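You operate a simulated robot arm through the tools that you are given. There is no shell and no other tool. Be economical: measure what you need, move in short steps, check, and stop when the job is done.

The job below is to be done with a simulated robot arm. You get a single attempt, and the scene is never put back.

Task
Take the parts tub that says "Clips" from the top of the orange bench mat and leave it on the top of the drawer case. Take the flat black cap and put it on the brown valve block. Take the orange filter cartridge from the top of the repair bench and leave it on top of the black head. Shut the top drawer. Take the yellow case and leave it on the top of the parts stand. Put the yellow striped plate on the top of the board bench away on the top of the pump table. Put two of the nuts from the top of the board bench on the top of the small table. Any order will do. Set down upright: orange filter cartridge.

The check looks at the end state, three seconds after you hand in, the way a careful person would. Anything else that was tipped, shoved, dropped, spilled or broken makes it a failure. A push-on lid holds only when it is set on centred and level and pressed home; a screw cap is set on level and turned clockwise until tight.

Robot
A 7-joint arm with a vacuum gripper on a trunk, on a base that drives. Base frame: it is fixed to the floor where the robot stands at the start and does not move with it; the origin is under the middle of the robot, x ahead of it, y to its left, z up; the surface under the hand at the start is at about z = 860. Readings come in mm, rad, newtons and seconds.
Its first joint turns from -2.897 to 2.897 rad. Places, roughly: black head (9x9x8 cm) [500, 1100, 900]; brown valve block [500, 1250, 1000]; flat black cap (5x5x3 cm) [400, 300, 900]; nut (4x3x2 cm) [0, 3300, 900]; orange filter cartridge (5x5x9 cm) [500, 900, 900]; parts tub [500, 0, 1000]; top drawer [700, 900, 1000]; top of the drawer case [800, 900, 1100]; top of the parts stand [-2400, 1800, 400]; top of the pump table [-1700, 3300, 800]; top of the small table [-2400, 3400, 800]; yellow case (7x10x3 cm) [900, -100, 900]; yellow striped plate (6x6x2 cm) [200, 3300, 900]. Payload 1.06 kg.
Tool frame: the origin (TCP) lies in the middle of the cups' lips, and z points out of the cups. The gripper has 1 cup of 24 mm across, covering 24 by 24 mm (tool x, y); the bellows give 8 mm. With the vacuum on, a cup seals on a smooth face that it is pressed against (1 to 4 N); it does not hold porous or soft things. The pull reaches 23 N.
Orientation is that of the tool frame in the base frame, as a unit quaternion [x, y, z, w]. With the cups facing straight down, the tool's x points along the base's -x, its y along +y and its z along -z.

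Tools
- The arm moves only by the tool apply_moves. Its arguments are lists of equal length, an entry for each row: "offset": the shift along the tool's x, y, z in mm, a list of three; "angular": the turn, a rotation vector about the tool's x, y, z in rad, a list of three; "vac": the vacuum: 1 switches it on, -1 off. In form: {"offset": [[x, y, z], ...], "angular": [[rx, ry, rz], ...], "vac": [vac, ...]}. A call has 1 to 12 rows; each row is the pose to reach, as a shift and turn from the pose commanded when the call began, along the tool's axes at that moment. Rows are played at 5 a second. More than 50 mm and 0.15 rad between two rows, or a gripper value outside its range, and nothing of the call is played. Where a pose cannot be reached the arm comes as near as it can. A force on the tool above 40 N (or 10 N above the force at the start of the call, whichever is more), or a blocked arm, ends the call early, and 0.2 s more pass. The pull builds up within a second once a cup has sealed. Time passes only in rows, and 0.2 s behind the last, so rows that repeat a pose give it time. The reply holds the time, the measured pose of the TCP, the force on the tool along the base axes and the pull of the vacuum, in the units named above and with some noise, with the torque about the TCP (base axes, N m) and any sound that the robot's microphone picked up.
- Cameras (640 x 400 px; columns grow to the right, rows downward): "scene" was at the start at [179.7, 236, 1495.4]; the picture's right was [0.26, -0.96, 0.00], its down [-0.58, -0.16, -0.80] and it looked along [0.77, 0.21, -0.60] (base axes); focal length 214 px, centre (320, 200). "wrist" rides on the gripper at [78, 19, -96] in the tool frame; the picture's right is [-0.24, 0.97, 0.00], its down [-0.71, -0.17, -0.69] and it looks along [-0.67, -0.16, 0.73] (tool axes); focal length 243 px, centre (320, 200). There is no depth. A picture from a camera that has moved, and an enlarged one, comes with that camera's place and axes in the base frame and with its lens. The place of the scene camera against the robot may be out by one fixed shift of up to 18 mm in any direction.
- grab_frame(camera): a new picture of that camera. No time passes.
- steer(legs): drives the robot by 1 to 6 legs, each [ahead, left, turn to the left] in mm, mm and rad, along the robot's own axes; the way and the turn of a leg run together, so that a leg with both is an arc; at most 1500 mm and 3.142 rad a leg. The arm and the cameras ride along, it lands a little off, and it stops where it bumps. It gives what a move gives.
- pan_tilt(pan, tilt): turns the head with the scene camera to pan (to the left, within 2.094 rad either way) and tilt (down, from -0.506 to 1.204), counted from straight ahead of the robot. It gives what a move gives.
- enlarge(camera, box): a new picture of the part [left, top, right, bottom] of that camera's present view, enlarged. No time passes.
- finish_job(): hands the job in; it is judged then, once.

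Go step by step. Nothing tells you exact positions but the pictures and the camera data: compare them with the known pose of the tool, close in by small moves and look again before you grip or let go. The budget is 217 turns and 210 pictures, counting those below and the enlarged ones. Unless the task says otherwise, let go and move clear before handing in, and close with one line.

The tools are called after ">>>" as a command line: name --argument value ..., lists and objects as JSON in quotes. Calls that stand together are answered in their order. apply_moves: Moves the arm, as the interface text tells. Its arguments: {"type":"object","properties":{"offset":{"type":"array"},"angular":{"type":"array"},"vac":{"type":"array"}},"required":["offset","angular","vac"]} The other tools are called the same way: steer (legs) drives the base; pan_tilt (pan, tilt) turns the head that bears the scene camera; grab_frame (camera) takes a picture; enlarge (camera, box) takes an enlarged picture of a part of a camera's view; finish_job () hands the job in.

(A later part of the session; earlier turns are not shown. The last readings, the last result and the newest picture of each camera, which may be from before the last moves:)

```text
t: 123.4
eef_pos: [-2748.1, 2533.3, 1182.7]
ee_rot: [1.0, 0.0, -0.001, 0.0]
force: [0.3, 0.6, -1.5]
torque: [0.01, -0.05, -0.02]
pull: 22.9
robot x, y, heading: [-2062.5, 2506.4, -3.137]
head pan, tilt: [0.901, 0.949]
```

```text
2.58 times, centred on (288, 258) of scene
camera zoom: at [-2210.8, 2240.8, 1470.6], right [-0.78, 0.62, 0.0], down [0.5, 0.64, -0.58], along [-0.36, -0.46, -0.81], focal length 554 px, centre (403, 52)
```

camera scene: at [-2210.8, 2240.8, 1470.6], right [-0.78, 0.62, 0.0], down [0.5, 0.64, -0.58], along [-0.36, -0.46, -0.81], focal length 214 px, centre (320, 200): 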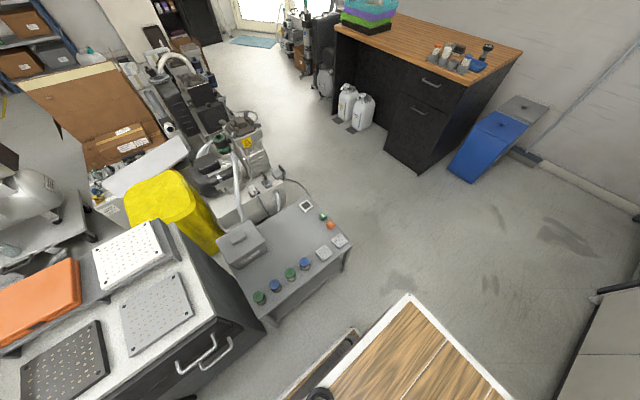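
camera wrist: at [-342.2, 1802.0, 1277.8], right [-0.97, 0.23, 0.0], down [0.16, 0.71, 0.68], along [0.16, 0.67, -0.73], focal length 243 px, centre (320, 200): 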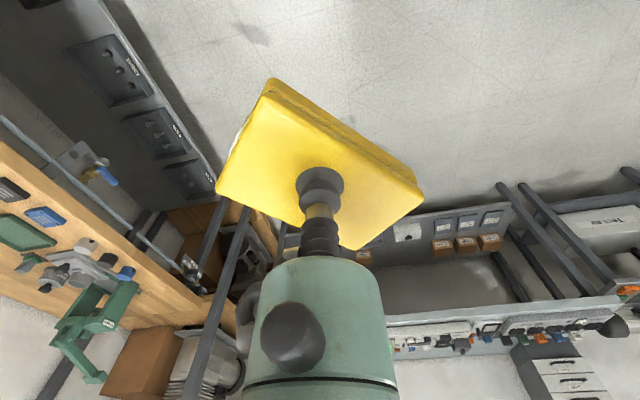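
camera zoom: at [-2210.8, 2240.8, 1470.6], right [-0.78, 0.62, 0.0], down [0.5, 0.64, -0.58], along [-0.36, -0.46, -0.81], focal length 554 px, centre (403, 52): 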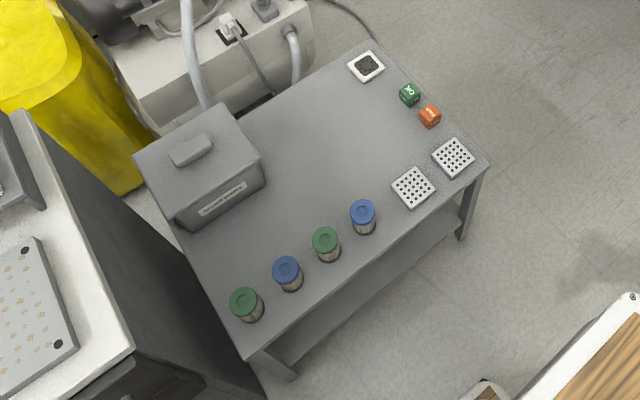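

There is a large free area in the middle of the stand around (-2375, 1765). I swing the arm left toward it at height.

>>> apply_moves --offset '[[21, 43, 0], [42, 85, 0], [63, 128, 0], [84, 170, 0], [105, 213, 0], [126, 256, 0], [147, 298, 0], [168, 341, 0], [189, 383, 0]]' --angular '[[0, 0, -0.0656], [0, 0, -0.131], [0, 0, -0.197], [0, 0, -0.262], [0, 0, -0.328], [0, 0, -0.394], [0, 0, -0.459], [0, 0, -0.525], [0, 0, -0.59]]' --vac '[1, 1, 1, 1, 1, 1, 1, 1, 1]'

```text
t: 125.4
eef_pos: [-2560.0, 2149.3, 1180.3]
ee_rot: [0.957, 0.289, 0.0, 0.0]
force: [-0.1, -0.6, -1.0]
torque: [0.0, 0.01, 0.0]
pull: 23.2
robot x, y, heading: [-2065.1, 2506.1, -3.143]
head pan, tilt: [0.901, 0.949]
```

The swing goes as planned; I continue to above the stand.

>>> apply_moves --offset '[[-6, 47, 0], [-12, 94, 0], [-18, 141, 0], [-24, 188, 0], [-31, 235, 0], [-37, 282, 0], [-43, 329, 0], [-50, 376, 0], [-56, 423, 0]]' --angular '[[0, 0, -0.0656], [0, 0, -0.131], [0, 0, -0.197], [0, 0, -0.262], [0, 0, -0.328], [0, 0, -0.394], [0, 0, -0.459], [0, 0, -0.525], [0, 0, -0.59]]' --vac '[1, 1, 1, 1, 1, 1, 1, 1, 1]'

>>> grab_frame --camera "scene"

>>> grab_frame --camera "wrist"

```text
t: 127.4
eef_pos: [-2365.4, 1803.5, 1193.5]
ee_rot: [0.832, 0.554, -0.001, -0.003]
force: [0.0, -0.4, -0.6]
torque: [0.02, 0.04, 0.01]
pull: 22.7
out of reach, approached as far as the arm can: row 9
robot x, y, heading: [-2062.0, 2505.3, -3.141]
head pan, tilt: [0.901, 0.949]
```

```text
132 pictures are left
camera scene: at [-2210.6, 2241.3, 1470.7], right [-0.78, 0.62, 0.0], down [0.5, 0.64, -0.58], along [-0.36, -0.46, -0.81], focal length 214 px, centre (320, 200)
```

scene: 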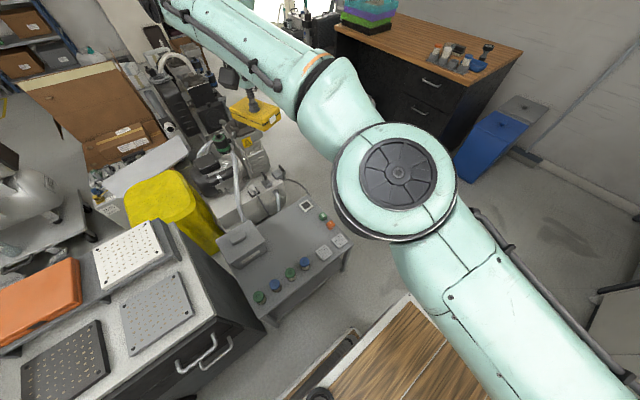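

```text
131 pictures are left
camera wrist: at [-2315.5, 1869.2, 1289.2], right [0.81, -0.59, -0.01], down [-0.43, -0.59, 0.68], along [-0.41, -0.55, -0.73], focal length 243 px, centre (320, 200)
```

wrist: 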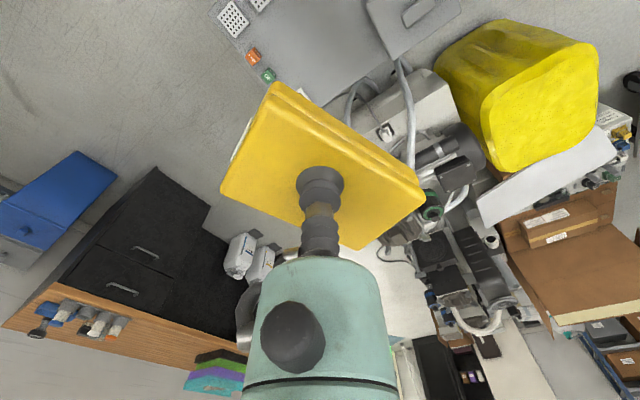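

The arm is out of reach here: its own axis sits ahead of the robot's middle, and the stand is low. I'll bring the arm back to the front, then face the stand (-y) from close up.

>>> apply_moves --offset '[[26, -35, 0], [53, -70, 0], [79, -105, 0], [106, -140, 0], [132, -175, 0], [158, -210, 0], [185, -245, 0], [211, -280, 0]]' --angular '[[0, 0, 0.074], [0, 0, 0.148], [0, 0, 0.221], [0, 0, 0.295], [0, 0, 0.369], [0, 0, 0.443], [0, 0, 0.516], [0, 0, 0.59]]' --vac '[1, 1, 1, 1, 1, 1, 1, 1]'

>>> apply_moves --offset '[[17, -42, 0], [34, -84, 0], [51, -126, 0], [68, -168, 0], [86, -209, 0], [103, -251, 0], [120, -293, 0], [137, -335, 0], [154, -377, 0]]' --angular '[[0, 0, 0.0656], [0, 0, 0.131], [0, 0, 0.197], [0, 0, 0.262], [0, 0, 0.328], [0, 0, 0.394], [0, 0, 0.459], [0, 0, 0.525], [0, 0, 0.59]]' --vac '[1, 1, 1, 1, 1, 1, 1, 1, 1]'

>>> pan_tilt --pan -0.2 --tilt 1.1

>>> grab_frame --camera "scene"

```text
t: 129.4
eef_pos: [-2349.7, 1836.4, 1370.6]
ee_rot: [0.884, 0.345, 0.103, 0.299]
force: [0.1, -0.2, -1.3]
torque: [0.02, 0.01, -0.02]
pull: 23.3
out of reach, approached as far as the arm can: row 1, 2, 3, 4, 5, 6, 7
robot x, y, heading: [-2061.2, 2507.9, -3.141]
head pan, tilt: [0.901, 0.949]
stopped in row 8: the arm was blocked; the commanded pose is now the measured one
```

```text
t: 131.4
eef_pos: [-2443.2, 2162.2, 1142.6]
ee_rot: [0.945, 0.074, 0.184, 0.259]
force: [-0.2, -0.2, -0.6]
torque: [0.0, 0.02, -0.01]
pull: 22.5
robot x, y, heading: [-2065.9, 2506.6, -3.138]
head pan, tilt: [0.901, 0.949]
```

```text
t: 132.7
eef_pos: [-2442.8, 2163.0, 1143.7]
ee_rot: [0.946, 0.073, 0.184, 0.258]
force: [0.7, 0.5, -0.5]
torque: [-0.02, 0.01, -0.01]
pull: 23.3
robot x, y, heading: [-2059.5, 2504.1, -3.145]
head pan, tilt: [-0.201, 1.1]
```

```text
130 pictures are left
camera scene: at [-2227.9, 2310.4, 1460.4], right [0.2, 0.98, 0.0], down [0.87, -0.18, -0.45], along [-0.45, 0.09, -0.89], focal length 214 px, centre (320, 200)
```

scene: 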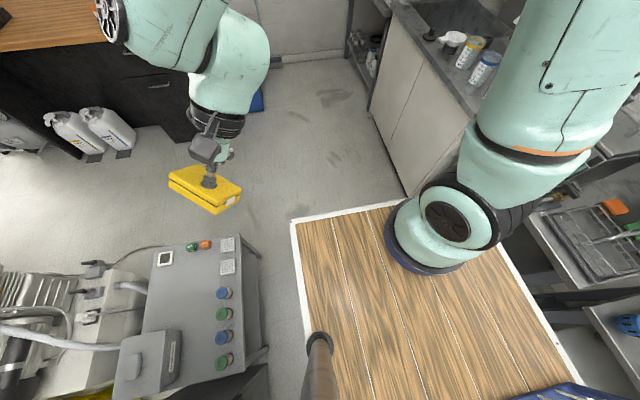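

The case is still held, though the tool got tilted. I straighten the tool in place.

>>> apply_moves --offset '[[0, 0, 0], [0, 0, 0], [0, 0, 0], [0, 0, 0], [0, 0, 0], [0, 0, 0]]' --angular '[[0.105, -0.075, 0.03], [0.21, -0.15, 0.059], [0.314, -0.224, 0.089], [0.419, -0.299, 0.118], [0.524, -0.374, 0.148], [0.524, -0.374, 0.148]]' --vac '[1, 1, 1, 1, 1, 1]'

>>> grab_frame --camera "wrist"

```text
t: 134.1
eef_pos: [-2443.2, 2163.2, 1143.1]
ee_rot: [1.0, 0.0, 0.0, 0.0]
force: [-0.6, 0.4, -1.0]
torque: [-0.01, -0.02, 0.01]
pull: 23.0
robot x, y, heading: [-2063.5, 2508.9, -3.142]
head pan, tilt: [-0.201, 1.1]
```

```text
129 pictures are left
camera wrist: at [-2363.7, 2142.7, 1238.0], right [-0.23, -0.97, 0.0], down [-0.71, 0.17, 0.69], along [-0.67, 0.16, -0.73], focal length 243 px, centre (320, 200)
```

wrist: 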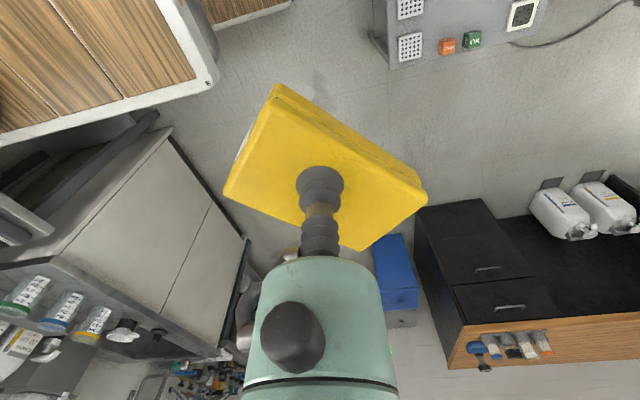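

The tool is level again. The robot's deck edge and arm base are now clearer (arm axis about 270 ahead, 115 right of the robot's middle), so I bring the arm in front before turning.

>>> apply_moves --offset '[[-43, -17, 0], [-86, -34, 0], [-129, -51, 0], [-172, -68, 0], [-215, -85, 0], [-258, -102, 0], [-300, -120, 0]]' --angular '[[0, 0, 0], [0, 0, 0], [0, 0, 0], [0, 0, 0], [0, 0, 0], [0, 0, 0], [0, 0, 0]]' --vac '[1, 1, 1, 1, 1, 1, 1]'

>>> apply_moves --offset '[[-6, -46, 0], [-12, -92, 0], [-18, -139, 0], [-24, -186, 0], [-30, -232, 0], [-35, -279, 0], [-40, -325, 0]]' --angular '[[0, 0, 0], [0, 0, 0], [0, 0, 0], [0, 0, 0], [0, 0, 0], [0, 0, 0], [0, 0, 0]]' --vac '[1, 1, 1, 1, 1, 1, 1]'

```text
t: 135.7
eef_pos: [-2740.6, 2279.0, 1141.3]
ee_rot: [1.0, 0.001, 0.0, 0.001]
force: [1.1, -1.4, -0.3]
torque: [0.03, 0.0, 0.04]
pull: 22.9
robot x, y, heading: [-2057.7, 2501.4, -3.146]
head pan, tilt: [-0.201, 1.1]
```

```text
t: 137.3
eef_pos: [-2780.7, 2604.8, 1142.5]
ee_rot: [1.0, 0.001, 0.0, 0.0]
force: [0.5, -0.2, -1.6]
torque: [0.03, -0.01, 0.01]
pull: 22.7
robot x, y, heading: [-2062.4, 2507.8, -3.142]
head pan, tilt: [-0.201, 1.1]
```

Now ahead 220 mm and turn left to face the stand.

>>> steer --legs '[[220, 0, 0], [0, 0, 1.571]]'

>>> pan_tilt --pan 0.0 --tilt 0.95

>>> grab_frame --camera "scene"

>>> grab_frame --camera "wrist"

```text
t: 142.8
eef_pos: [-2387.6, 1785.2, 1142.2]
ee_rot: [0.708, 0.706, 0.001, 0.001]
force: [0.0, 0.2, -1.1]
torque: [0.03, 0.01, 0.04]
pull: 22.7
robot x, y, heading: [-2280.8, 2505.9, -1.578]
head pan, tilt: [-0.201, 1.1]
```

```text
t: 143.6
eef_pos: [-2386.5, 1785.3, 1142.4]
ee_rot: [0.708, 0.706, 0.001, 0.001]
force: [-0.1, -0.9, -1.0]
torque: [-0.02, 0.0, 0.01]
pull: 22.6
robot x, y, heading: [-2281.3, 2505.7, -1.575]
head pan, tilt: [0.0, 0.949]
```

```text
128 pictures are left
camera scene: at [-2077.2, 2334.2, 1470.6], right [-1.0, 0.0, 0.0], down [0.0, 0.81, -0.58], along [0.0, -0.58, -0.81], focal length 214 px, centre (320, 200)
```

scene: 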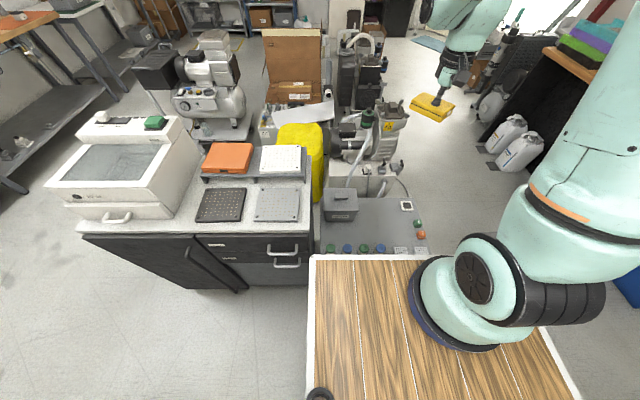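

```text
127 pictures are left
camera wrist: at [-2367.1, 1863.0, 1237.7], right [0.97, -0.24, 0.0], down [-0.18, -0.71, 0.68], along [-0.16, -0.66, -0.73], focal length 243 px, centre (320, 200)
```

wrist: 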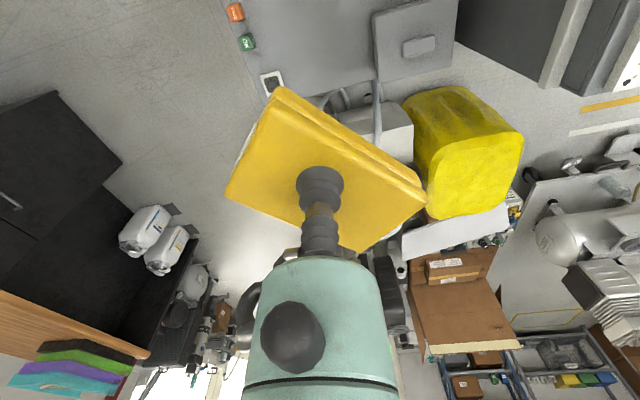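

The case is right above the free middle of the stand. I descend in stages, watching reach.

>>> apply_moves --offset '[[0, 0, 45], [0, 0, 90], [0, 0, 135], [0, 0, 180], [0, 0, 225], [0, 0, 270], [0, 0, 315], [0, 0, 360], [0, 0, 400]]' --angular '[[0, 0, 0], [0, 0, 0], [0, 0, 0], [0, 0, 0], [0, 0, 0], [0, 0, 0], [0, 0, 0], [0, 0, 0], [0, 0, 0]]' --vac '[1, 1, 1, 1, 1, 1, 1, 1, 1]'

>>> grab_frame --camera "wrist"

>>> grab_frame --camera "scene"

```text
t: 145.6
eef_pos: [-2387.6, 1786.8, 742.6]
ee_rot: [0.709, 0.705, 0.001, 0.001]
force: [-0.5, 0.0, -1.1]
torque: [-0.01, -0.01, 0.02]
pull: 22.8
robot x, y, heading: [-2282.7, 2503.7, -1.578]
head pan, tilt: [0.0, 0.949]
```

```text
126 pictures are left
camera wrist: at [-2367.5, 1865.5, 837.6], right [0.97, -0.24, 0.0], down [-0.18, -0.71, 0.68], along [-0.16, -0.66, -0.73], focal length 243 px, centre (320, 200)
```

wrist: 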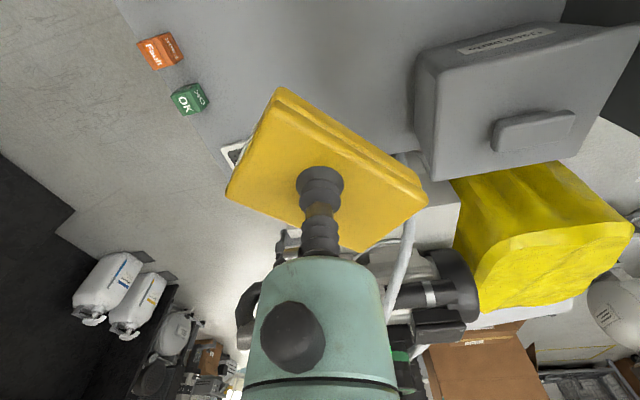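

```text
125 pictures are left
camera scene: at [-2077.1, 2334.5, 1470.6], right [-1.0, 0.0, 0.0], down [0.0, 0.81, -0.58], along [0.0, -0.58, -0.81], focal length 214 px, centre (320, 200)
```

scene: 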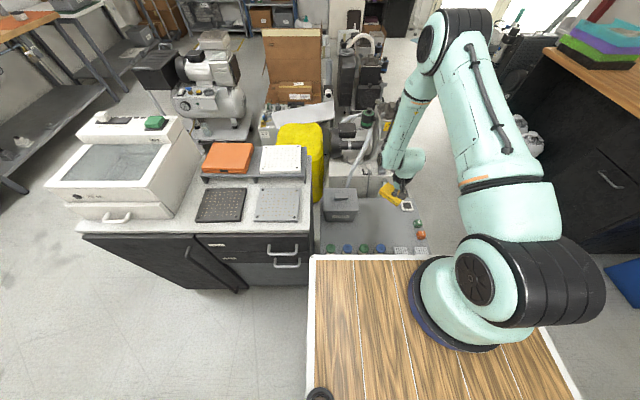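

Reach is fine. I go on down to z ≈ 510 and check the spot.

>>> apply_moves --offset '[[0, 0, 45], [0, 0, 90], [0, 0, 135], [0, 0, 180], [0, 0, 215], [0, 0, 215]]' --angular '[[0, 0, 0], [0, 0, 0], [0, 0, 0], [0, 0, 0], [0, 0, 0], [0, 0, 0]]' --vac '[1, 1, 1, 1, 1, 1]'

>>> grab_frame --camera "wrist"

>>> enlarge --camera "scene" --box '[310, 160, 450, 260]'

```text
t: 147.0
eef_pos: [-2385.5, 1786.2, 529.0]
ee_rot: [0.708, 0.706, 0.001, 0.001]
force: [-0.1, 0.2, -1.0]
torque: [0.0, 0.01, -0.01]
pull: 22.8
robot x, y, heading: [-2282.5, 2505.6, -1.574]
head pan, tilt: [0.0, 0.949]
```

```text
124 pictures are left
camera wrist: at [-2366.3, 1864.0, 624.7], right [0.97, -0.24, 0.0], down [-0.18, -0.71, 0.68], along [-0.16, -0.66, -0.73], focal length 243 px, centre (320, 200)
```

wrist: 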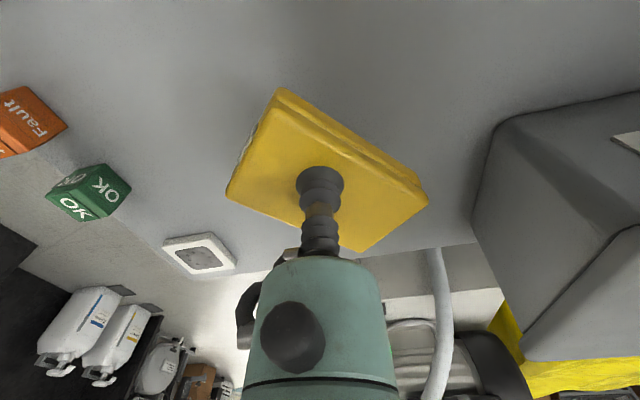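

```text
4.00 times, centred on (380, 210) of scene
camera zoom: at [-2077.2, 2334.2, 1470.6], right [-1.0, 0.0, 0.0], down [0.0, 0.81, -0.58], along [0.0, -0.58, -0.81], focal length 858 px, centre (80, 160)
```

zoom: 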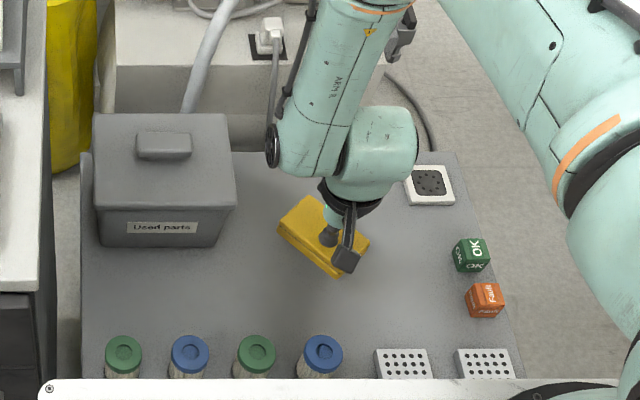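

The spot is free on all sides. I lower carefully to contact.

>>> apply_moves --offset '[[0, 0, 40], [0, 0, 65], [0, 0, 73], [0, 0, 79], [0, 0, 84], [0, 0, 89], [0, 0, 94], [0, 0, 99]]' --angular '[[0, 0, 0], [0, 0, 0], [0, 0, 0], [0, 0, 0], [0, 0, 0], [0, 0, 0], [0, 0, 0], [0, 0, 0]]' --vac '[1, 1, 1, 1, 1, 1, 1, 1]'

>>> grab_frame --camera "wrist"

```text
t: 147.6
eef_pos: [-2386.9, 1788.2, 469.7]
ee_rot: [0.71, 0.704, 0.001, -0.001]
force: [4.3, 16.5, 54.4]
torque: [-0.31, -0.01, 0.09]
pull: 22.5
robot x, y, heading: [-2279.2, 2504.4, -1.577]
head pan, tilt: [0.0, 0.949]
stopped in row 3: the force on the tool passed its limit at 108 N (the readings are from after the stop); the commanded pose is now the measured one
```

```text
122 pictures are left
camera wrist: at [-2366.6, 1864.9, 565.7], right [0.97, -0.24, 0.0], down [-0.18, -0.71, 0.68], along [-0.17, -0.66, -0.73], focal length 243 px, centre (320, 200)
```

wrist: 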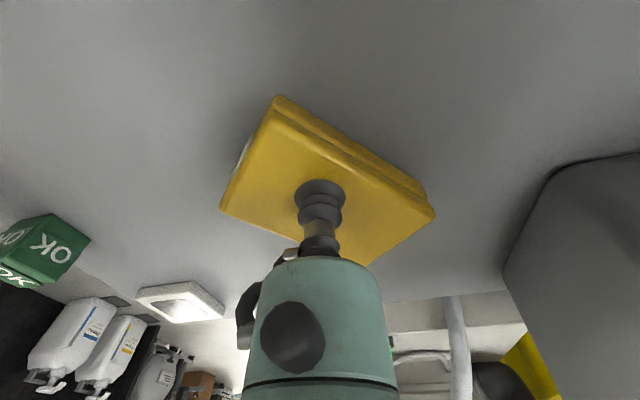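

Contact came at z ≈ 470 (the stand is higher than thought). I ease off, release and rise.

>>> apply_moves --offset '[[0, 0, -6], [0, 0, -7], [0, 0, -7], [0, 0, -7], [0, 0, -8], [0, 0, -14], [0, 0, -40], [0, 0, -85]]' --angular '[[0, 0, 0], [0, 0, 0], [0, 0, 0], [0, 0, 0], [0, 0, 0], [0, 0, 0], [0, 0, 0], [0, 0, 0]]' --vac '[1, 1, -1, -1, -1, -1, -1, -1]'

>>> grab_frame --camera "wrist"

>>> enlarge --camera "scene" --box '[310, 160, 450, 260]'

```text
t: 149.4
eef_pos: [-2386.7, 1786.1, 552.3]
ee_rot: [0.709, 0.705, 0.001, 0.0]
force: [-0.3, -0.5, 0.4]
torque: [0.0, -0.03, 0.01]
pull: 0.0
robot x, y, heading: [-2283.4, 2503.1, -1.576]
head pan, tilt: [0.0, 0.949]
```

```text
121 pictures are left
camera wrist: at [-2367.0, 1863.8, 647.8], right [0.97, -0.24, 0.0], down [-0.18, -0.71, 0.68], along [-0.16, -0.66, -0.73], focal length 243 px, centre (320, 200)
```

wrist: 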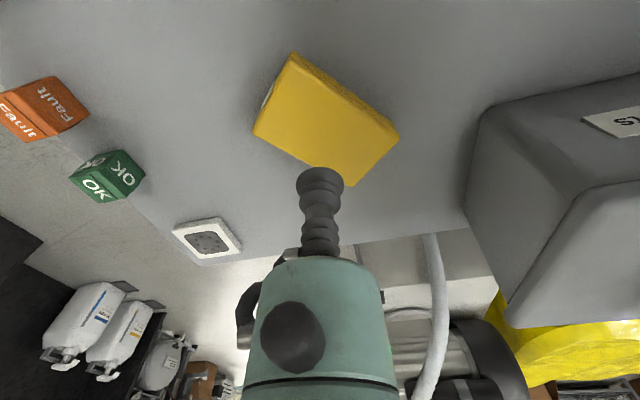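

```text
4.00 times, centred on (380, 210) of scene
camera zoom: at [-2077.2, 2334.1, 1470.6], right [-1.0, 0.0, 0.0], down [0.0, 0.81, -0.58], along [0.0, -0.58, -0.81], focal length 858 px, centre (80, 160)
```

zoom: 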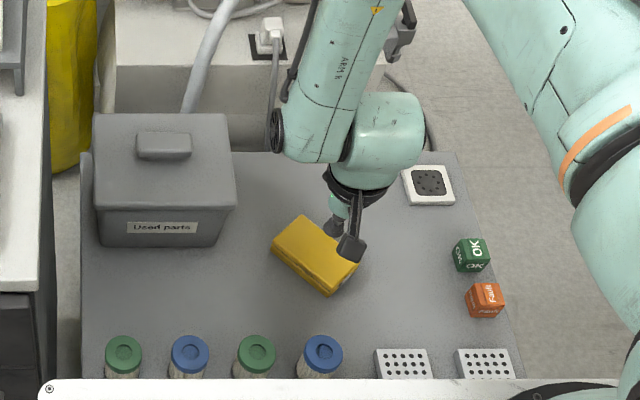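

The yellow case lies on the parts stand. I raise the arm and drive to the board bench: turn to face -x, back up along the aisle, then turn to face +y.

>>> apply_moves --offset '[[0, 0, -48], [0, 0, -96], [0, 0, -144], [0, 0, -192], [0, 0, -240], [0, 0, -288], [0, 0, -336], [0, 0, -384], [0, 0, -432], [0, 0, -480], [0, 0, -528], [0, 0, -576]]' --angular '[[0, 0, 0], [0, 0, 0], [0, 0, 0], [0, 0, 0], [0, 0, 0], [0, 0, 0], [0, 0, 0], [0, 0, 0], [0, 0, 0], [0, 0, 0], [0, 0, 0], [0, 0, 0]]' --vac '[-1, -1, -1, -1, -1, -1, -1, -1, -1, -1, -1, -1]'

>>> steer --legs '[[0, 0, -1.566], [-1100, 0, 0], [-1030, 0, 0], [0, 0, -1.571]]'

>>> pan_tilt --pan 0.0 --tilt 0.642

>>> grab_frame --camera "scene"

>>> grab_frame --camera "wrist"

```text
t: 152.0
eef_pos: [-2386.8, 1786.3, 1130.2]
ee_rot: [0.709, 0.705, 0.0, -0.001]
force: [-0.9, 0.2, 0.5]
torque: [0.03, 0.0, 0.01]
pull: 0.1
robot x, y, heading: [-2283.3, 2503.4, -1.573]
head pan, tilt: [0.0, 0.949]
```

```text
t: 170.3
eef_pos: [-57.4, 3247.5, 1129.4]
ee_rot: [0.721, -0.693, 0.001, 0.001]
force: [0.2, -0.6, -0.6]
torque: [-0.01, 0.01, 0.05]
pull: 0.0
robot x, y, heading: [-126.6, 2526.4, 1.609]
head pan, tilt: [0.0, 0.949]
```

```text
t: 171.1
eef_pos: [-57.4, 3245.6, 1130.5]
ee_rot: [0.72, -0.694, 0.0, 0.001]
force: [0.0, 0.4, 0.3]
torque: [0.03, 0.01, 0.02]
pull: 0.1
robot x, y, heading: [-129.2, 2525.6, 1.608]
head pan, tilt: [0.0, 0.642]
```

```text
119 pictures are left
camera scene: at [-352.0, 2706.7, 1495.3], right [1.0, 0.04, 0.0], down [0.02, -0.6, -0.8], along [-0.03, 0.8, -0.6], focal length 214 px, centre (320, 200)
```

scene: 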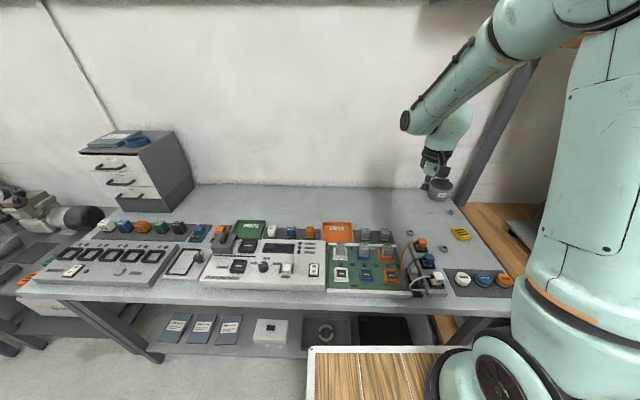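

```text
118 pictures are left
camera wrist: at [-72.4, 3167.7, 1225.6], right [-0.98, 0.2, 0.0], down [0.15, 0.72, 0.68], along [0.14, 0.67, -0.73], focal length 243 px, centre (320, 200)
```

wrist: 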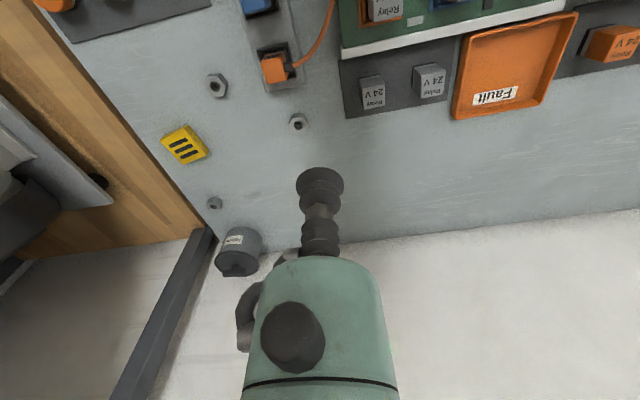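

I see three hex nuts and the yellow striped plate at the right end of the board bench. I zoom in.

>>> enlarge --camera "wrist" --box '[140, 50, 340, 270]'

>>> enlarge --camera "scene" --box '[390, 190, 490, 260]'

```text
1.82 times, centred on (240, 160) of wrist
camera zoom: at [-72.4, 3167.7, 1225.6], right [-0.98, 0.2, 0.0], down [0.15, 0.72, 0.68], along [0.14, 0.67, -0.73], focal length 441 px, centre (466, 273)
```

zoom: 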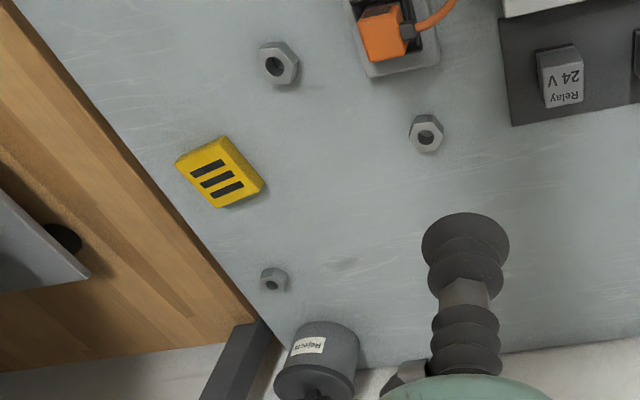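

```text
5.71 times, centred on (440, 225) of scene
camera zoom: at [-352.0, 2706.7, 1495.3], right [1.0, 0.04, 0.0], down [0.02, -0.6, -0.8], along [-0.03, 0.8, -0.6], focal length 1226 px, centre (-366, 57)
```

zoom: 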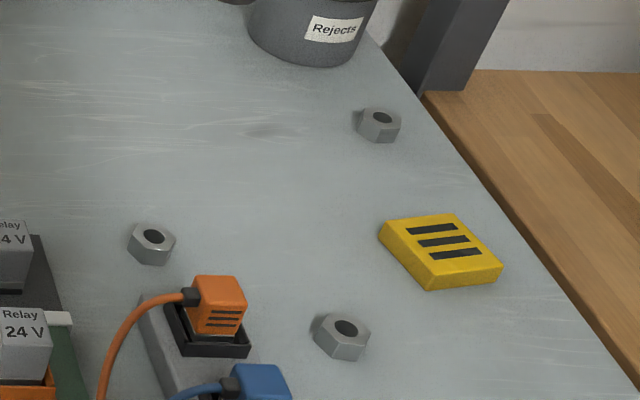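

The plate is near (182, 3323), nuts near (87, 3247), (-7, 3322) and (200, 3453). I go above the plate first.

>>> apply_moves --offset '[[-11, -40, 0], [-23, -80, 0], [-34, -121, 0], [-45, -161, 0], [-57, -201, 0], [-68, -242, 0], [-68, -242, 45], [-68, -242, 90], [-68, -242, 135], [-68, -242, 160], [-68, -242, 160]]' --angular '[[0, 0, 0], [0, 0, 0], [0, 0, 0], [0, 0, 0], [0, 0, 0], [0, 0, 0], [0, 0, 0], [0, 0, 0], [0, 0, 0], [0, 0, 0], [0, 0, 0]]' --vac '[-1, -1, -1, -1, -1, -1, -1, -1, -1, -1, -1]'

>>> grab_frame --camera "wrist"

>>> enlarge --camera "wrist" --box '[200, 0, 440, 150]'

```text
t: 173.5
eef_pos: [180.7, 3324.5, 970.2]
ee_rot: [0.72, -0.694, 0.001, 0.001]
force: [0.5, -0.7, -0.1]
torque: [-0.02, 0.0, -0.02]
pull: 0.0
robot x, y, heading: [-132.6, 2525.3, 1.612]
head pan, tilt: [0.0, 0.642]
```

```text
115 pictures are left
camera wrist: at [165.9, 3245.9, 1066.0], right [-0.98, 0.2, 0.0], down [0.15, 0.72, 0.68], along [0.14, 0.67, -0.73], focal length 243 px, centre (320, 200)
```

wrist: 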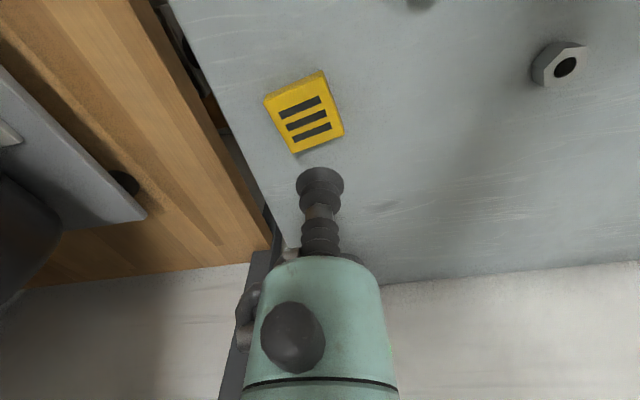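

```text
2.67 times, centred on (320, 75) of wrist
camera zoom: at [165.9, 3245.9, 1066.0], right [-0.98, 0.2, 0.0], down [0.15, 0.72, 0.68], along [0.14, 0.67, -0.73], focal length 647 px, centre (320, 533)
```

zoom: 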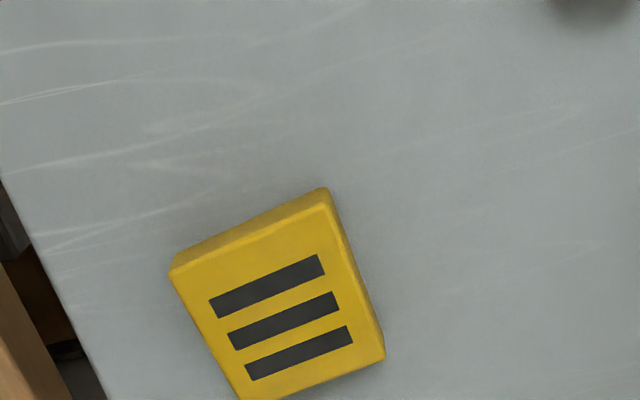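

Plate centre at about (191, 3324). I lower onto it with vacuum.

>>> apply_moves --offset '[[0, -10, 40], [0, -10, 65], [0, -10, 78], [0, -10, 83], [0, -10, 87], [0, -10, 91], [0, -10, 95], [0, -10, 99]]' --angular '[[0, 0, 0], [0, 0, 0], [0, 0, 0], [0, 0, 0], [0, 0, 0], [0, 0, 0], [0, 0, 0], [0, 0, 0]]' --vac '[1, 1, 1, 1, 1, 1, 1, 1]'

>>> enlarge --camera "wrist" --box '[200, 50, 440, 200]'

```text
t: 175.3
eef_pos: [191.5, 3321.9, 869.9]
ee_rot: [0.72, -0.694, 0.001, 0.002]
force: [-0.1, 0.2, 0.4]
torque: [-0.01, -0.01, 0.0]
pull: 23.0
robot x, y, heading: [-132.7, 2526.2, 1.61]
head pan, tilt: [0.0, 0.642]
```

```text
2.67 times, centred on (320, 125) of wrist
camera zoom: at [176.6, 3244.0, 965.9], right [-0.98, 0.2, 0.0], down [0.15, 0.72, 0.68], along [0.14, 0.67, -0.73], focal length 647 px, centre (320, 400)
```

zoom: 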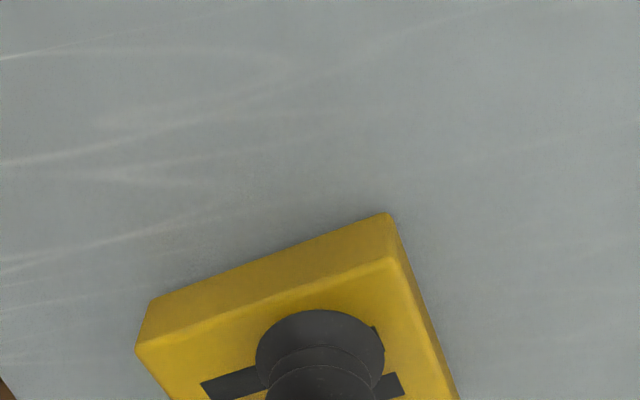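

Sealed on the plate. I lift, bring it to the front of the robot and drive left to the pump table.

>>> apply_moves --offset '[[0, 0, -8], [0, 0, -50], [0, 0, -95], [0, 0, -140], [0, 0, -185], [0, 0, -230], [0, 0, -270], [18, 43, -270], [37, 86, -270], [55, 129, -270], [74, 172, -270], [92, 214, -270]]' --angular '[[0, 0, 0], [0, 0, 0], [0, 0, 0], [0, 0, 0], [0, 0, 0], [0, 0, 0], [0, 0, 0], [0, 0, 0], [0, 0, 0], [0, 0, 0], [0, 0, 0], [0, 0, 0]]' --vac '[1, 1, 1, 1, 1, 1, 1, 1, 1, 1, 1, 1]'

>>> steer --legs '[[0, 0, -0.04], [0, 800, 0], [0, 770, 0]]'

>>> grab_frame --camera "scene"

>>> grab_frame --camera "wrist"

```text
t: 177.9
eef_pos: [-19.2, 3225.4, 1141.3]
ee_rot: [0.719, -0.695, 0.001, 0.001]
force: [0.9, -0.3, -1.0]
torque: [-0.06, 0.04, 0.02]
pull: 23.3
robot x, y, heading: [-130.0, 2525.4, 1.61]
head pan, tilt: [0.0, 0.642]
```

```text
t: 186.2
eef_pos: [-1533.1, 3225.4, 1141.9]
ee_rot: [-0.701, 0.713, -0.001, 0.0]
force: [-0.5, -1.0, -2.1]
torque: [-0.02, 0.0, 0.03]
pull: 22.9
robot x, y, heading: [-1679.0, 2532.0, 1.556]
head pan, tilt: [0.0, 0.642]
```

```text
112 pictures are left
camera scene: at [-1892.9, 2725.3, 1495.3], right [1.0, -0.02, 0.0], down [-0.01, -0.6, -0.8], along [0.01, 0.8, -0.6], focal length 214 px, centre (320, 200)
```

scene: 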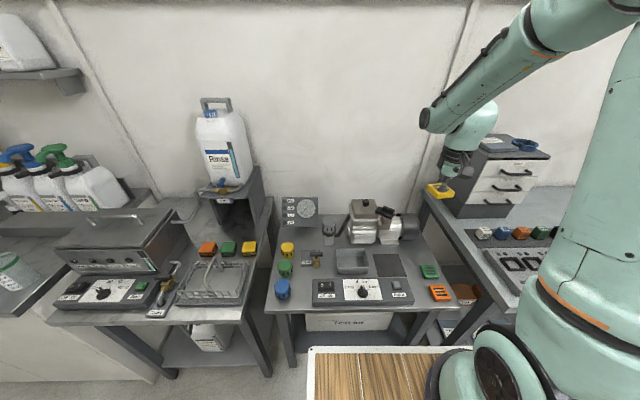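

```text
111 pictures are left
camera wrist: at [-1551.9, 3147.0, 1236.8], right [-0.97, 0.25, 0.0], down [0.18, 0.71, 0.68], along [0.17, 0.66, -0.73], focal length 243 px, centre (320, 200)
```

wrist: 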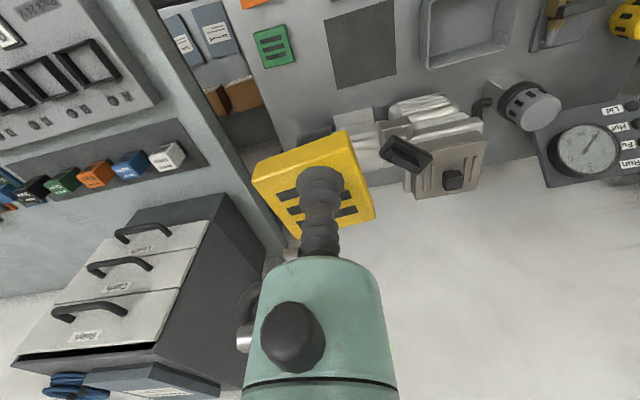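

The pump table is right ahead (green and orange plates on its right edge). I zoom for a free spot.

>>> enlarge --camera "scene" --box '[260, 185, 470, 320]'

>>> enlarge --camera "scene" --box '[40, 180, 280, 330]'

```text
2.96 times, centred on (365, 252) of scene
camera zoom: at [-1892.9, 2725.3, 1495.3], right [1.0, -0.02, 0.0], down [-0.01, -0.6, -0.8], along [0.01, 0.8, -0.6], focal length 636 px, centre (187, 44)
```

zoom: 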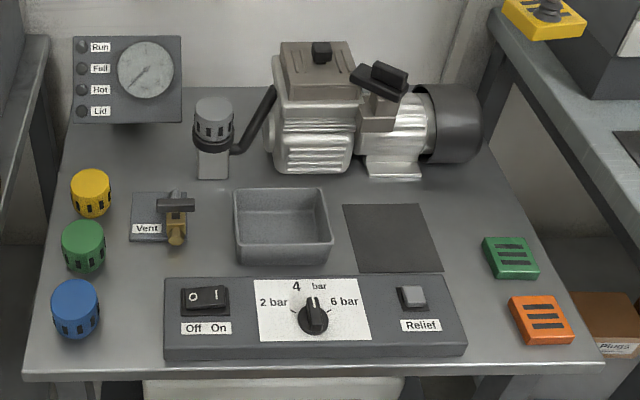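

```text
2.67 times, centred on (160, 255) of scene
camera zoom: at [-1892.9, 2725.3, 1495.3], right [1.0, -0.02, 0.0], down [-0.01, -0.6, -0.8], along [0.01, 0.8, -0.6], focal length 572 px, centre (747, 53)
```

zoom: 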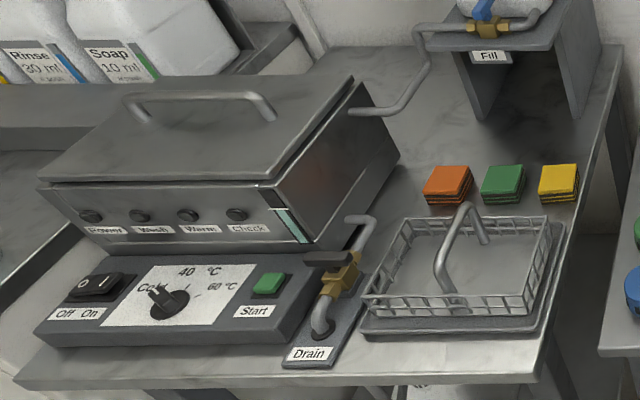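

Free bare surface lies behind the green plate, around (-1462, 3296), between it and the motor. I move above it, turning the plate square with its neighbours, and descend to look.

>>> apply_moves --offset '[[-24, -23, 0], [-48, -47, 0], [-72, -70, 0], [-72, -70, 45], [-72, -70, 90], [-72, -70, 135], [-72, -70, 180], [-72, -70, 200], [-72, -70, 200]]' --angular '[[0, 0, 0.1], [0, 0, 0.2], [0, 0, 0.2], [0, 0, 0.2], [0, 0, 0.2], [0, 0, 0.2], [0, 0, 0.2], [0, 0, 0.2], [0, 0, 0.2]]' --vac '[1, 1, 1, 1, 1, 1, 1, 1, 1]'

>>> grab_frame --camera "wrist"

>>> enlarge --camera "scene" --box '[340, 185, 468, 265]'

```text
t: 188.2
eef_pos: [-1462.1, 3297.8, 940.6]
ee_rot: [-0.626, 0.779, 0.0, 0.0]
force: [-0.4, -0.1, -1.8]
torque: [-0.02, 0.02, 0.02]
pull: 23.4
robot x, y, heading: [-1683.7, 2532.5, 1.551]
head pan, tilt: [0.0, 0.642]
```

```text
108 pictures are left
camera wrist: at [-1497.2, 3224.7, 1036.0], right [-0.9, 0.44, 0.0], down [0.32, 0.66, 0.68], along [0.3, 0.61, -0.73], focal length 243 px, centre (320, 200)
```

wrist: 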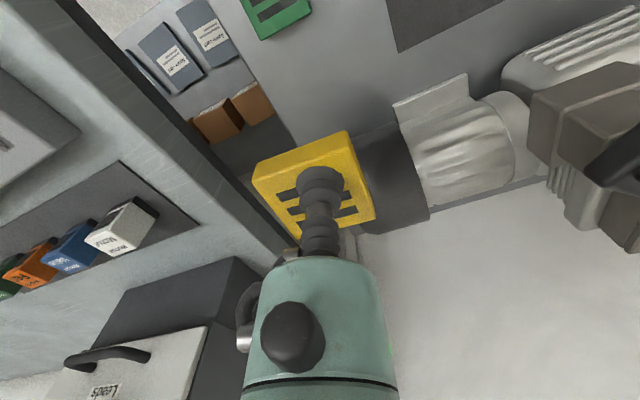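

```text
5.00 times, centred on (404, 225) of scene
camera zoom: at [-1892.9, 2725.2, 1495.3], right [1.0, -0.02, 0.0], down [-0.01, -0.6, -0.8], along [0.01, 0.8, -0.6], focal length 1072 px, centre (-100, 75)
```

zoom: 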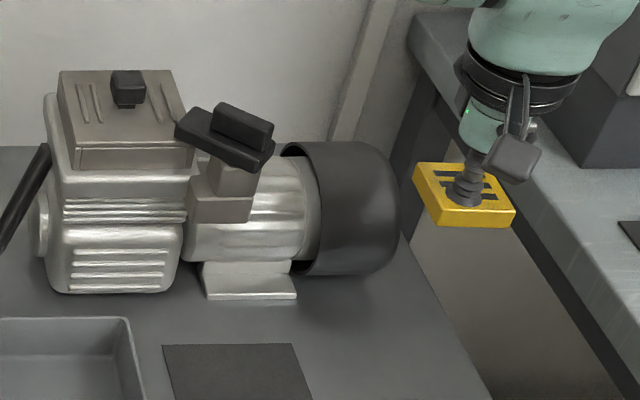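

The landing spot projects onto bare table between the green plate and the motor. I go lower and check again.

>>> apply_moves --offset '[[0, 0, 45], [0, 0, 90], [0, 0, 130], [0, 0, 130]]' --angular '[[0, 0, 0], [0, 0, 0], [0, 0, 0], [0, 0, 0]]' --vac '[1, 1, 1, 1]'

>>> grab_frame --camera "wrist"

>>> enlarge --camera "scene" --box '[360, 210, 472, 310]'

```text
t: 189.2
eef_pos: [-1462.2, 3296.9, 809.8]
ee_rot: [-0.627, 0.779, 0.0, -0.001]
force: [-0.5, -1.2, -0.3]
torque: [-0.01, 0.03, 0.01]
pull: 23.0
robot x, y, heading: [-1682.4, 2534.5, 1.553]
head pan, tilt: [0.0, 0.642]
```

```text
106 pictures are left
camera wrist: at [-1495.7, 3223.7, 905.3], right [-0.9, 0.44, 0.0], down [0.32, 0.66, 0.68], along [0.3, 0.61, -0.73], focal length 243 px, centre (320, 200)
```

wrist: 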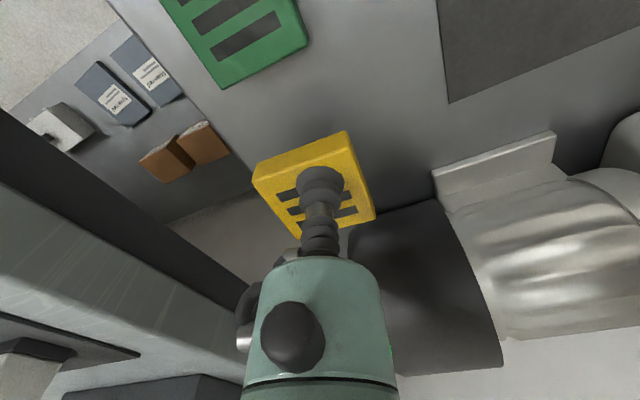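

```text
4.00 times, centred on (416, 260) of scene
camera zoom: at [-1892.9, 2725.2, 1495.3], right [1.0, -0.02, 0.0], down [-0.01, -0.6, -0.8], along [0.01, 0.8, -0.6], focal length 858 px, centre (-64, -40)
```

zoom: 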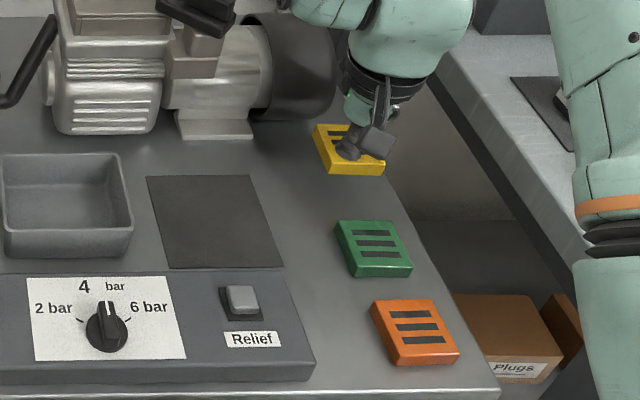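

The spot is good; I shift 8 mm away from the table edge and lower to contact.

>>> apply_moves --offset '[[6, 7, 12], [6, 7, 20], [6, 7, 25], [6, 7, 29], [6, 7, 33], [6, 7, 37], [6, 7, 41], [6, 7, 45], [6, 7, 49]]' --angular '[[0, 0, 0], [0, 0, 0], [0, 0, 0], [0, 0, 0], [0, 0, 0], [0, 0, 0], [0, 0, 0], [0, 0, 0], [0, 0, 0]]' --vac '[1, 1, 1, 1, 1, 1, 1, 1, 1]'

>>> enlarge --camera "scene" --box '[360, 210, 472, 310]'

```text
t: 191.2
eef_pos: [-1469.5, 3290.6, 761.7]
ee_rot: [-0.626, 0.78, 0.0, -0.001]
force: [-5.5, -4.2, 17.6]
torque: [0.02, -0.03, -0.04]
pull: 23.0
robot x, y, heading: [-1682.5, 2530.2, 1.559]
head pan, tilt: [0.0, 0.642]
```

```text
4.00 times, centred on (416, 260) of scene
camera zoom: at [-1893.3, 2724.4, 1495.4], right [1.0, -0.02, 0.0], down [-0.01, -0.6, -0.8], along [0.01, 0.8, -0.6], focal length 858 px, centre (-64, -40)
```

zoom: 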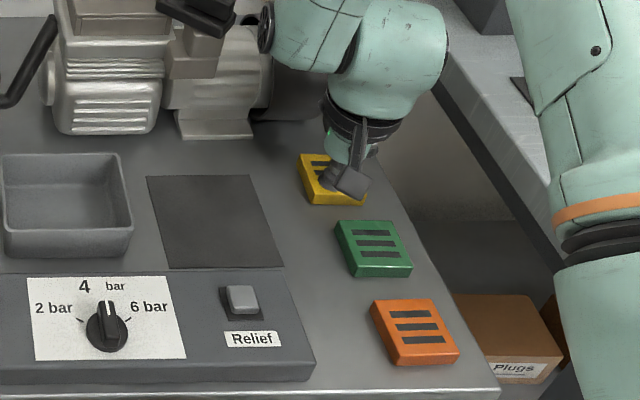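

It rests on the pump table in line with the others. Release and rise.

>>> apply_moves --offset '[[0, 0, -5], [0, 0, -6], [0, 0, -6], [0, 0, -6], [0, 0, -10], [0, 0, -40], [0, 0, -85], [0, 0, -132], [0, 0, -180], [0, 0, -228], [0, 0, -276], [0, 0, -324]]' --angular '[[0, 0, 0], [0, 0, 0], [0, 0, 0], [0, 0, 0], [0, 0, 0], [0, 0, 0], [0, 0, 0], [0, 0, 0], [0, 0, 0], [0, 0, 0], [0, 0, 0], [0, 0, 0]]' --vac '[1, 1, -1, -1, -1, -1, -1, -1, -1, -1, -1, -1]'

>>> grab_frame --camera "scene"

```text
t: 193.8
eef_pos: [-1467.9, 3291.2, 1086.4]
ee_rot: [-0.626, 0.78, -0.001, -0.001]
force: [0.4, 0.5, -0.1]
torque: [0.0, 0.02, 0.0]
pull: 0.0
robot x, y, heading: [-1681.9, 2531.6, 1.557]
head pan, tilt: [0.0, 0.642]
```

```text
103 pictures are left
camera scene: at [-1892.8, 2725.7, 1495.3], right [1.0, -0.02, 0.0], down [-0.01, -0.6, -0.8], along [0.01, 0.8, -0.6], focal length 214 px, centre (320, 200)
```

scene: 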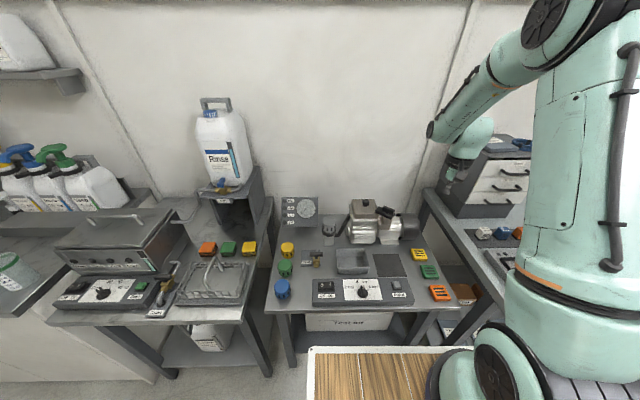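

The plate is placed. Now the nuts: retract, drive right back to the board bench.

>>> apply_moves --offset '[[26, 16, -15], [52, 33, -30], [78, 49, -45], [78, 49, -45]]' --angular '[[0, 0, -0.07], [0, 0, -0.14], [0, 0, -0.2], [0, 0, -0.2]]' --vac '[-1, -1, -1, -1]'

>>> steer --legs '[[0, -800, 0.01], [0, -770, 0]]'

>>> grab_frame --camera "wrist"

```text
t: 194.8
eef_pos: [-1534.8, 3227.4, 1131.7]
ee_rot: [-0.701, 0.713, -0.001, -0.001]
force: [-0.3, -0.3, 0.1]
torque: [-0.03, 0.02, 0.01]
pull: 0.1
robot x, y, heading: [-1679.4, 2527.5, 1.558]
head pan, tilt: [0.0, 0.642]
```

```text
t: 202.9
eef_pos: [17.1, 3229.1, 1132.2]
ee_rot: [0.712, -0.702, 0.001, 0.001]
force: [-0.7, -0.3, 0.2]
torque: [0.02, 0.0, 0.0]
pull: 0.0
robot x, y, heading: [-107.1, 2530.9, 1.59]
head pan, tilt: [0.0, 0.642]
```

```text
102 pictures are left
camera wrist: at [0.2, 3150.5, 1227.3], right [-0.98, 0.22, 0.0], down [0.16, 0.71, 0.68], along [0.15, 0.67, -0.73], focal length 243 px, centre (320, 200)
```

wrist: 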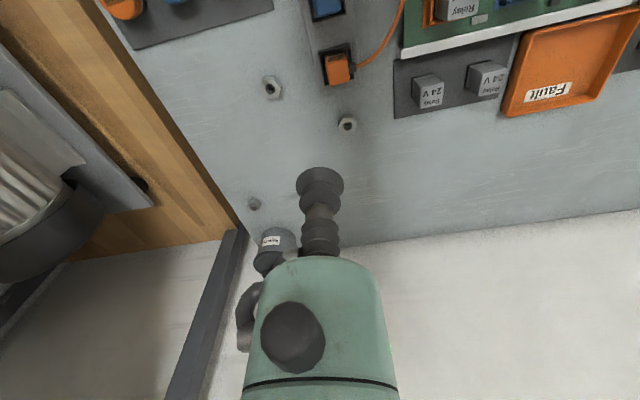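

Nut N1 is near (93, 3253). I go over it.

>>> apply_moves --offset '[[-12, -38, 0], [-23, -76, 0], [-23, -76, 45], [-23, -76, 90], [-23, -76, 135], [-23, -76, 170], [-23, -76, 170]]' --angular '[[0, 0, 0], [0, 0, 0], [0, 0, 0], [0, 0, 0], [0, 0, 0], [0, 0, 0], [0, 0, 0]]' --vac '[-1, -1, -1, -1, -1, -1, -1]'

>>> enlarge --camera "wrist" --box '[200, 50, 440, 200]'

>>> enlarge --camera "scene" --box '[390, 190, 490, 290]'

```text
t: 204.5
eef_pos: [94.7, 3253.5, 959.9]
ee_rot: [0.713, -0.701, 0.001, 0.001]
force: [-0.3, -0.4, -0.3]
torque: [0.01, 0.0, -0.01]
pull: 0.1
robot x, y, heading: [-105.8, 2526.9, 1.59]
head pan, tilt: [0.0, 0.642]
```

```text
2.67 times, centred on (320, 125) of wrist
camera zoom: at [77.4, 3174.8, 1056.6], right [-0.98, 0.22, 0.0], down [0.16, 0.71, 0.68], along [0.15, 0.67, -0.73], focal length 647 px, centre (320, 400)
```

zoom: 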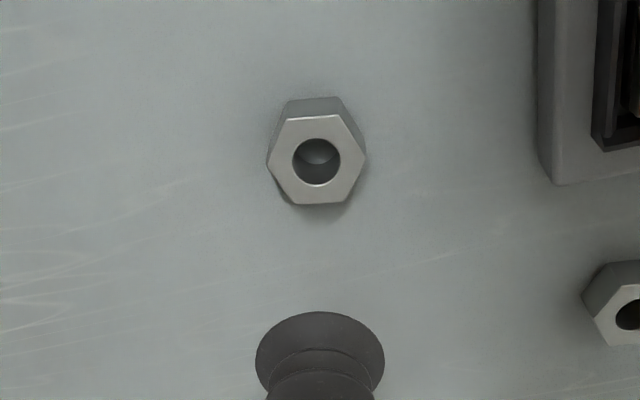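

```text
4.00 times, centred on (440, 240) of scene
camera zoom: at [-324.1, 2715.2, 1495.3], right [1.0, 0.02, 0.0], down [0.01, -0.6, -0.8], along [-0.01, 0.8, -0.6], focal length 858 px, centre (-160, 40)
```

zoom: 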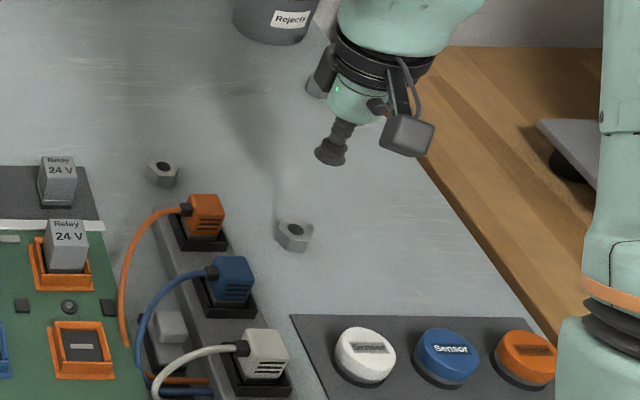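

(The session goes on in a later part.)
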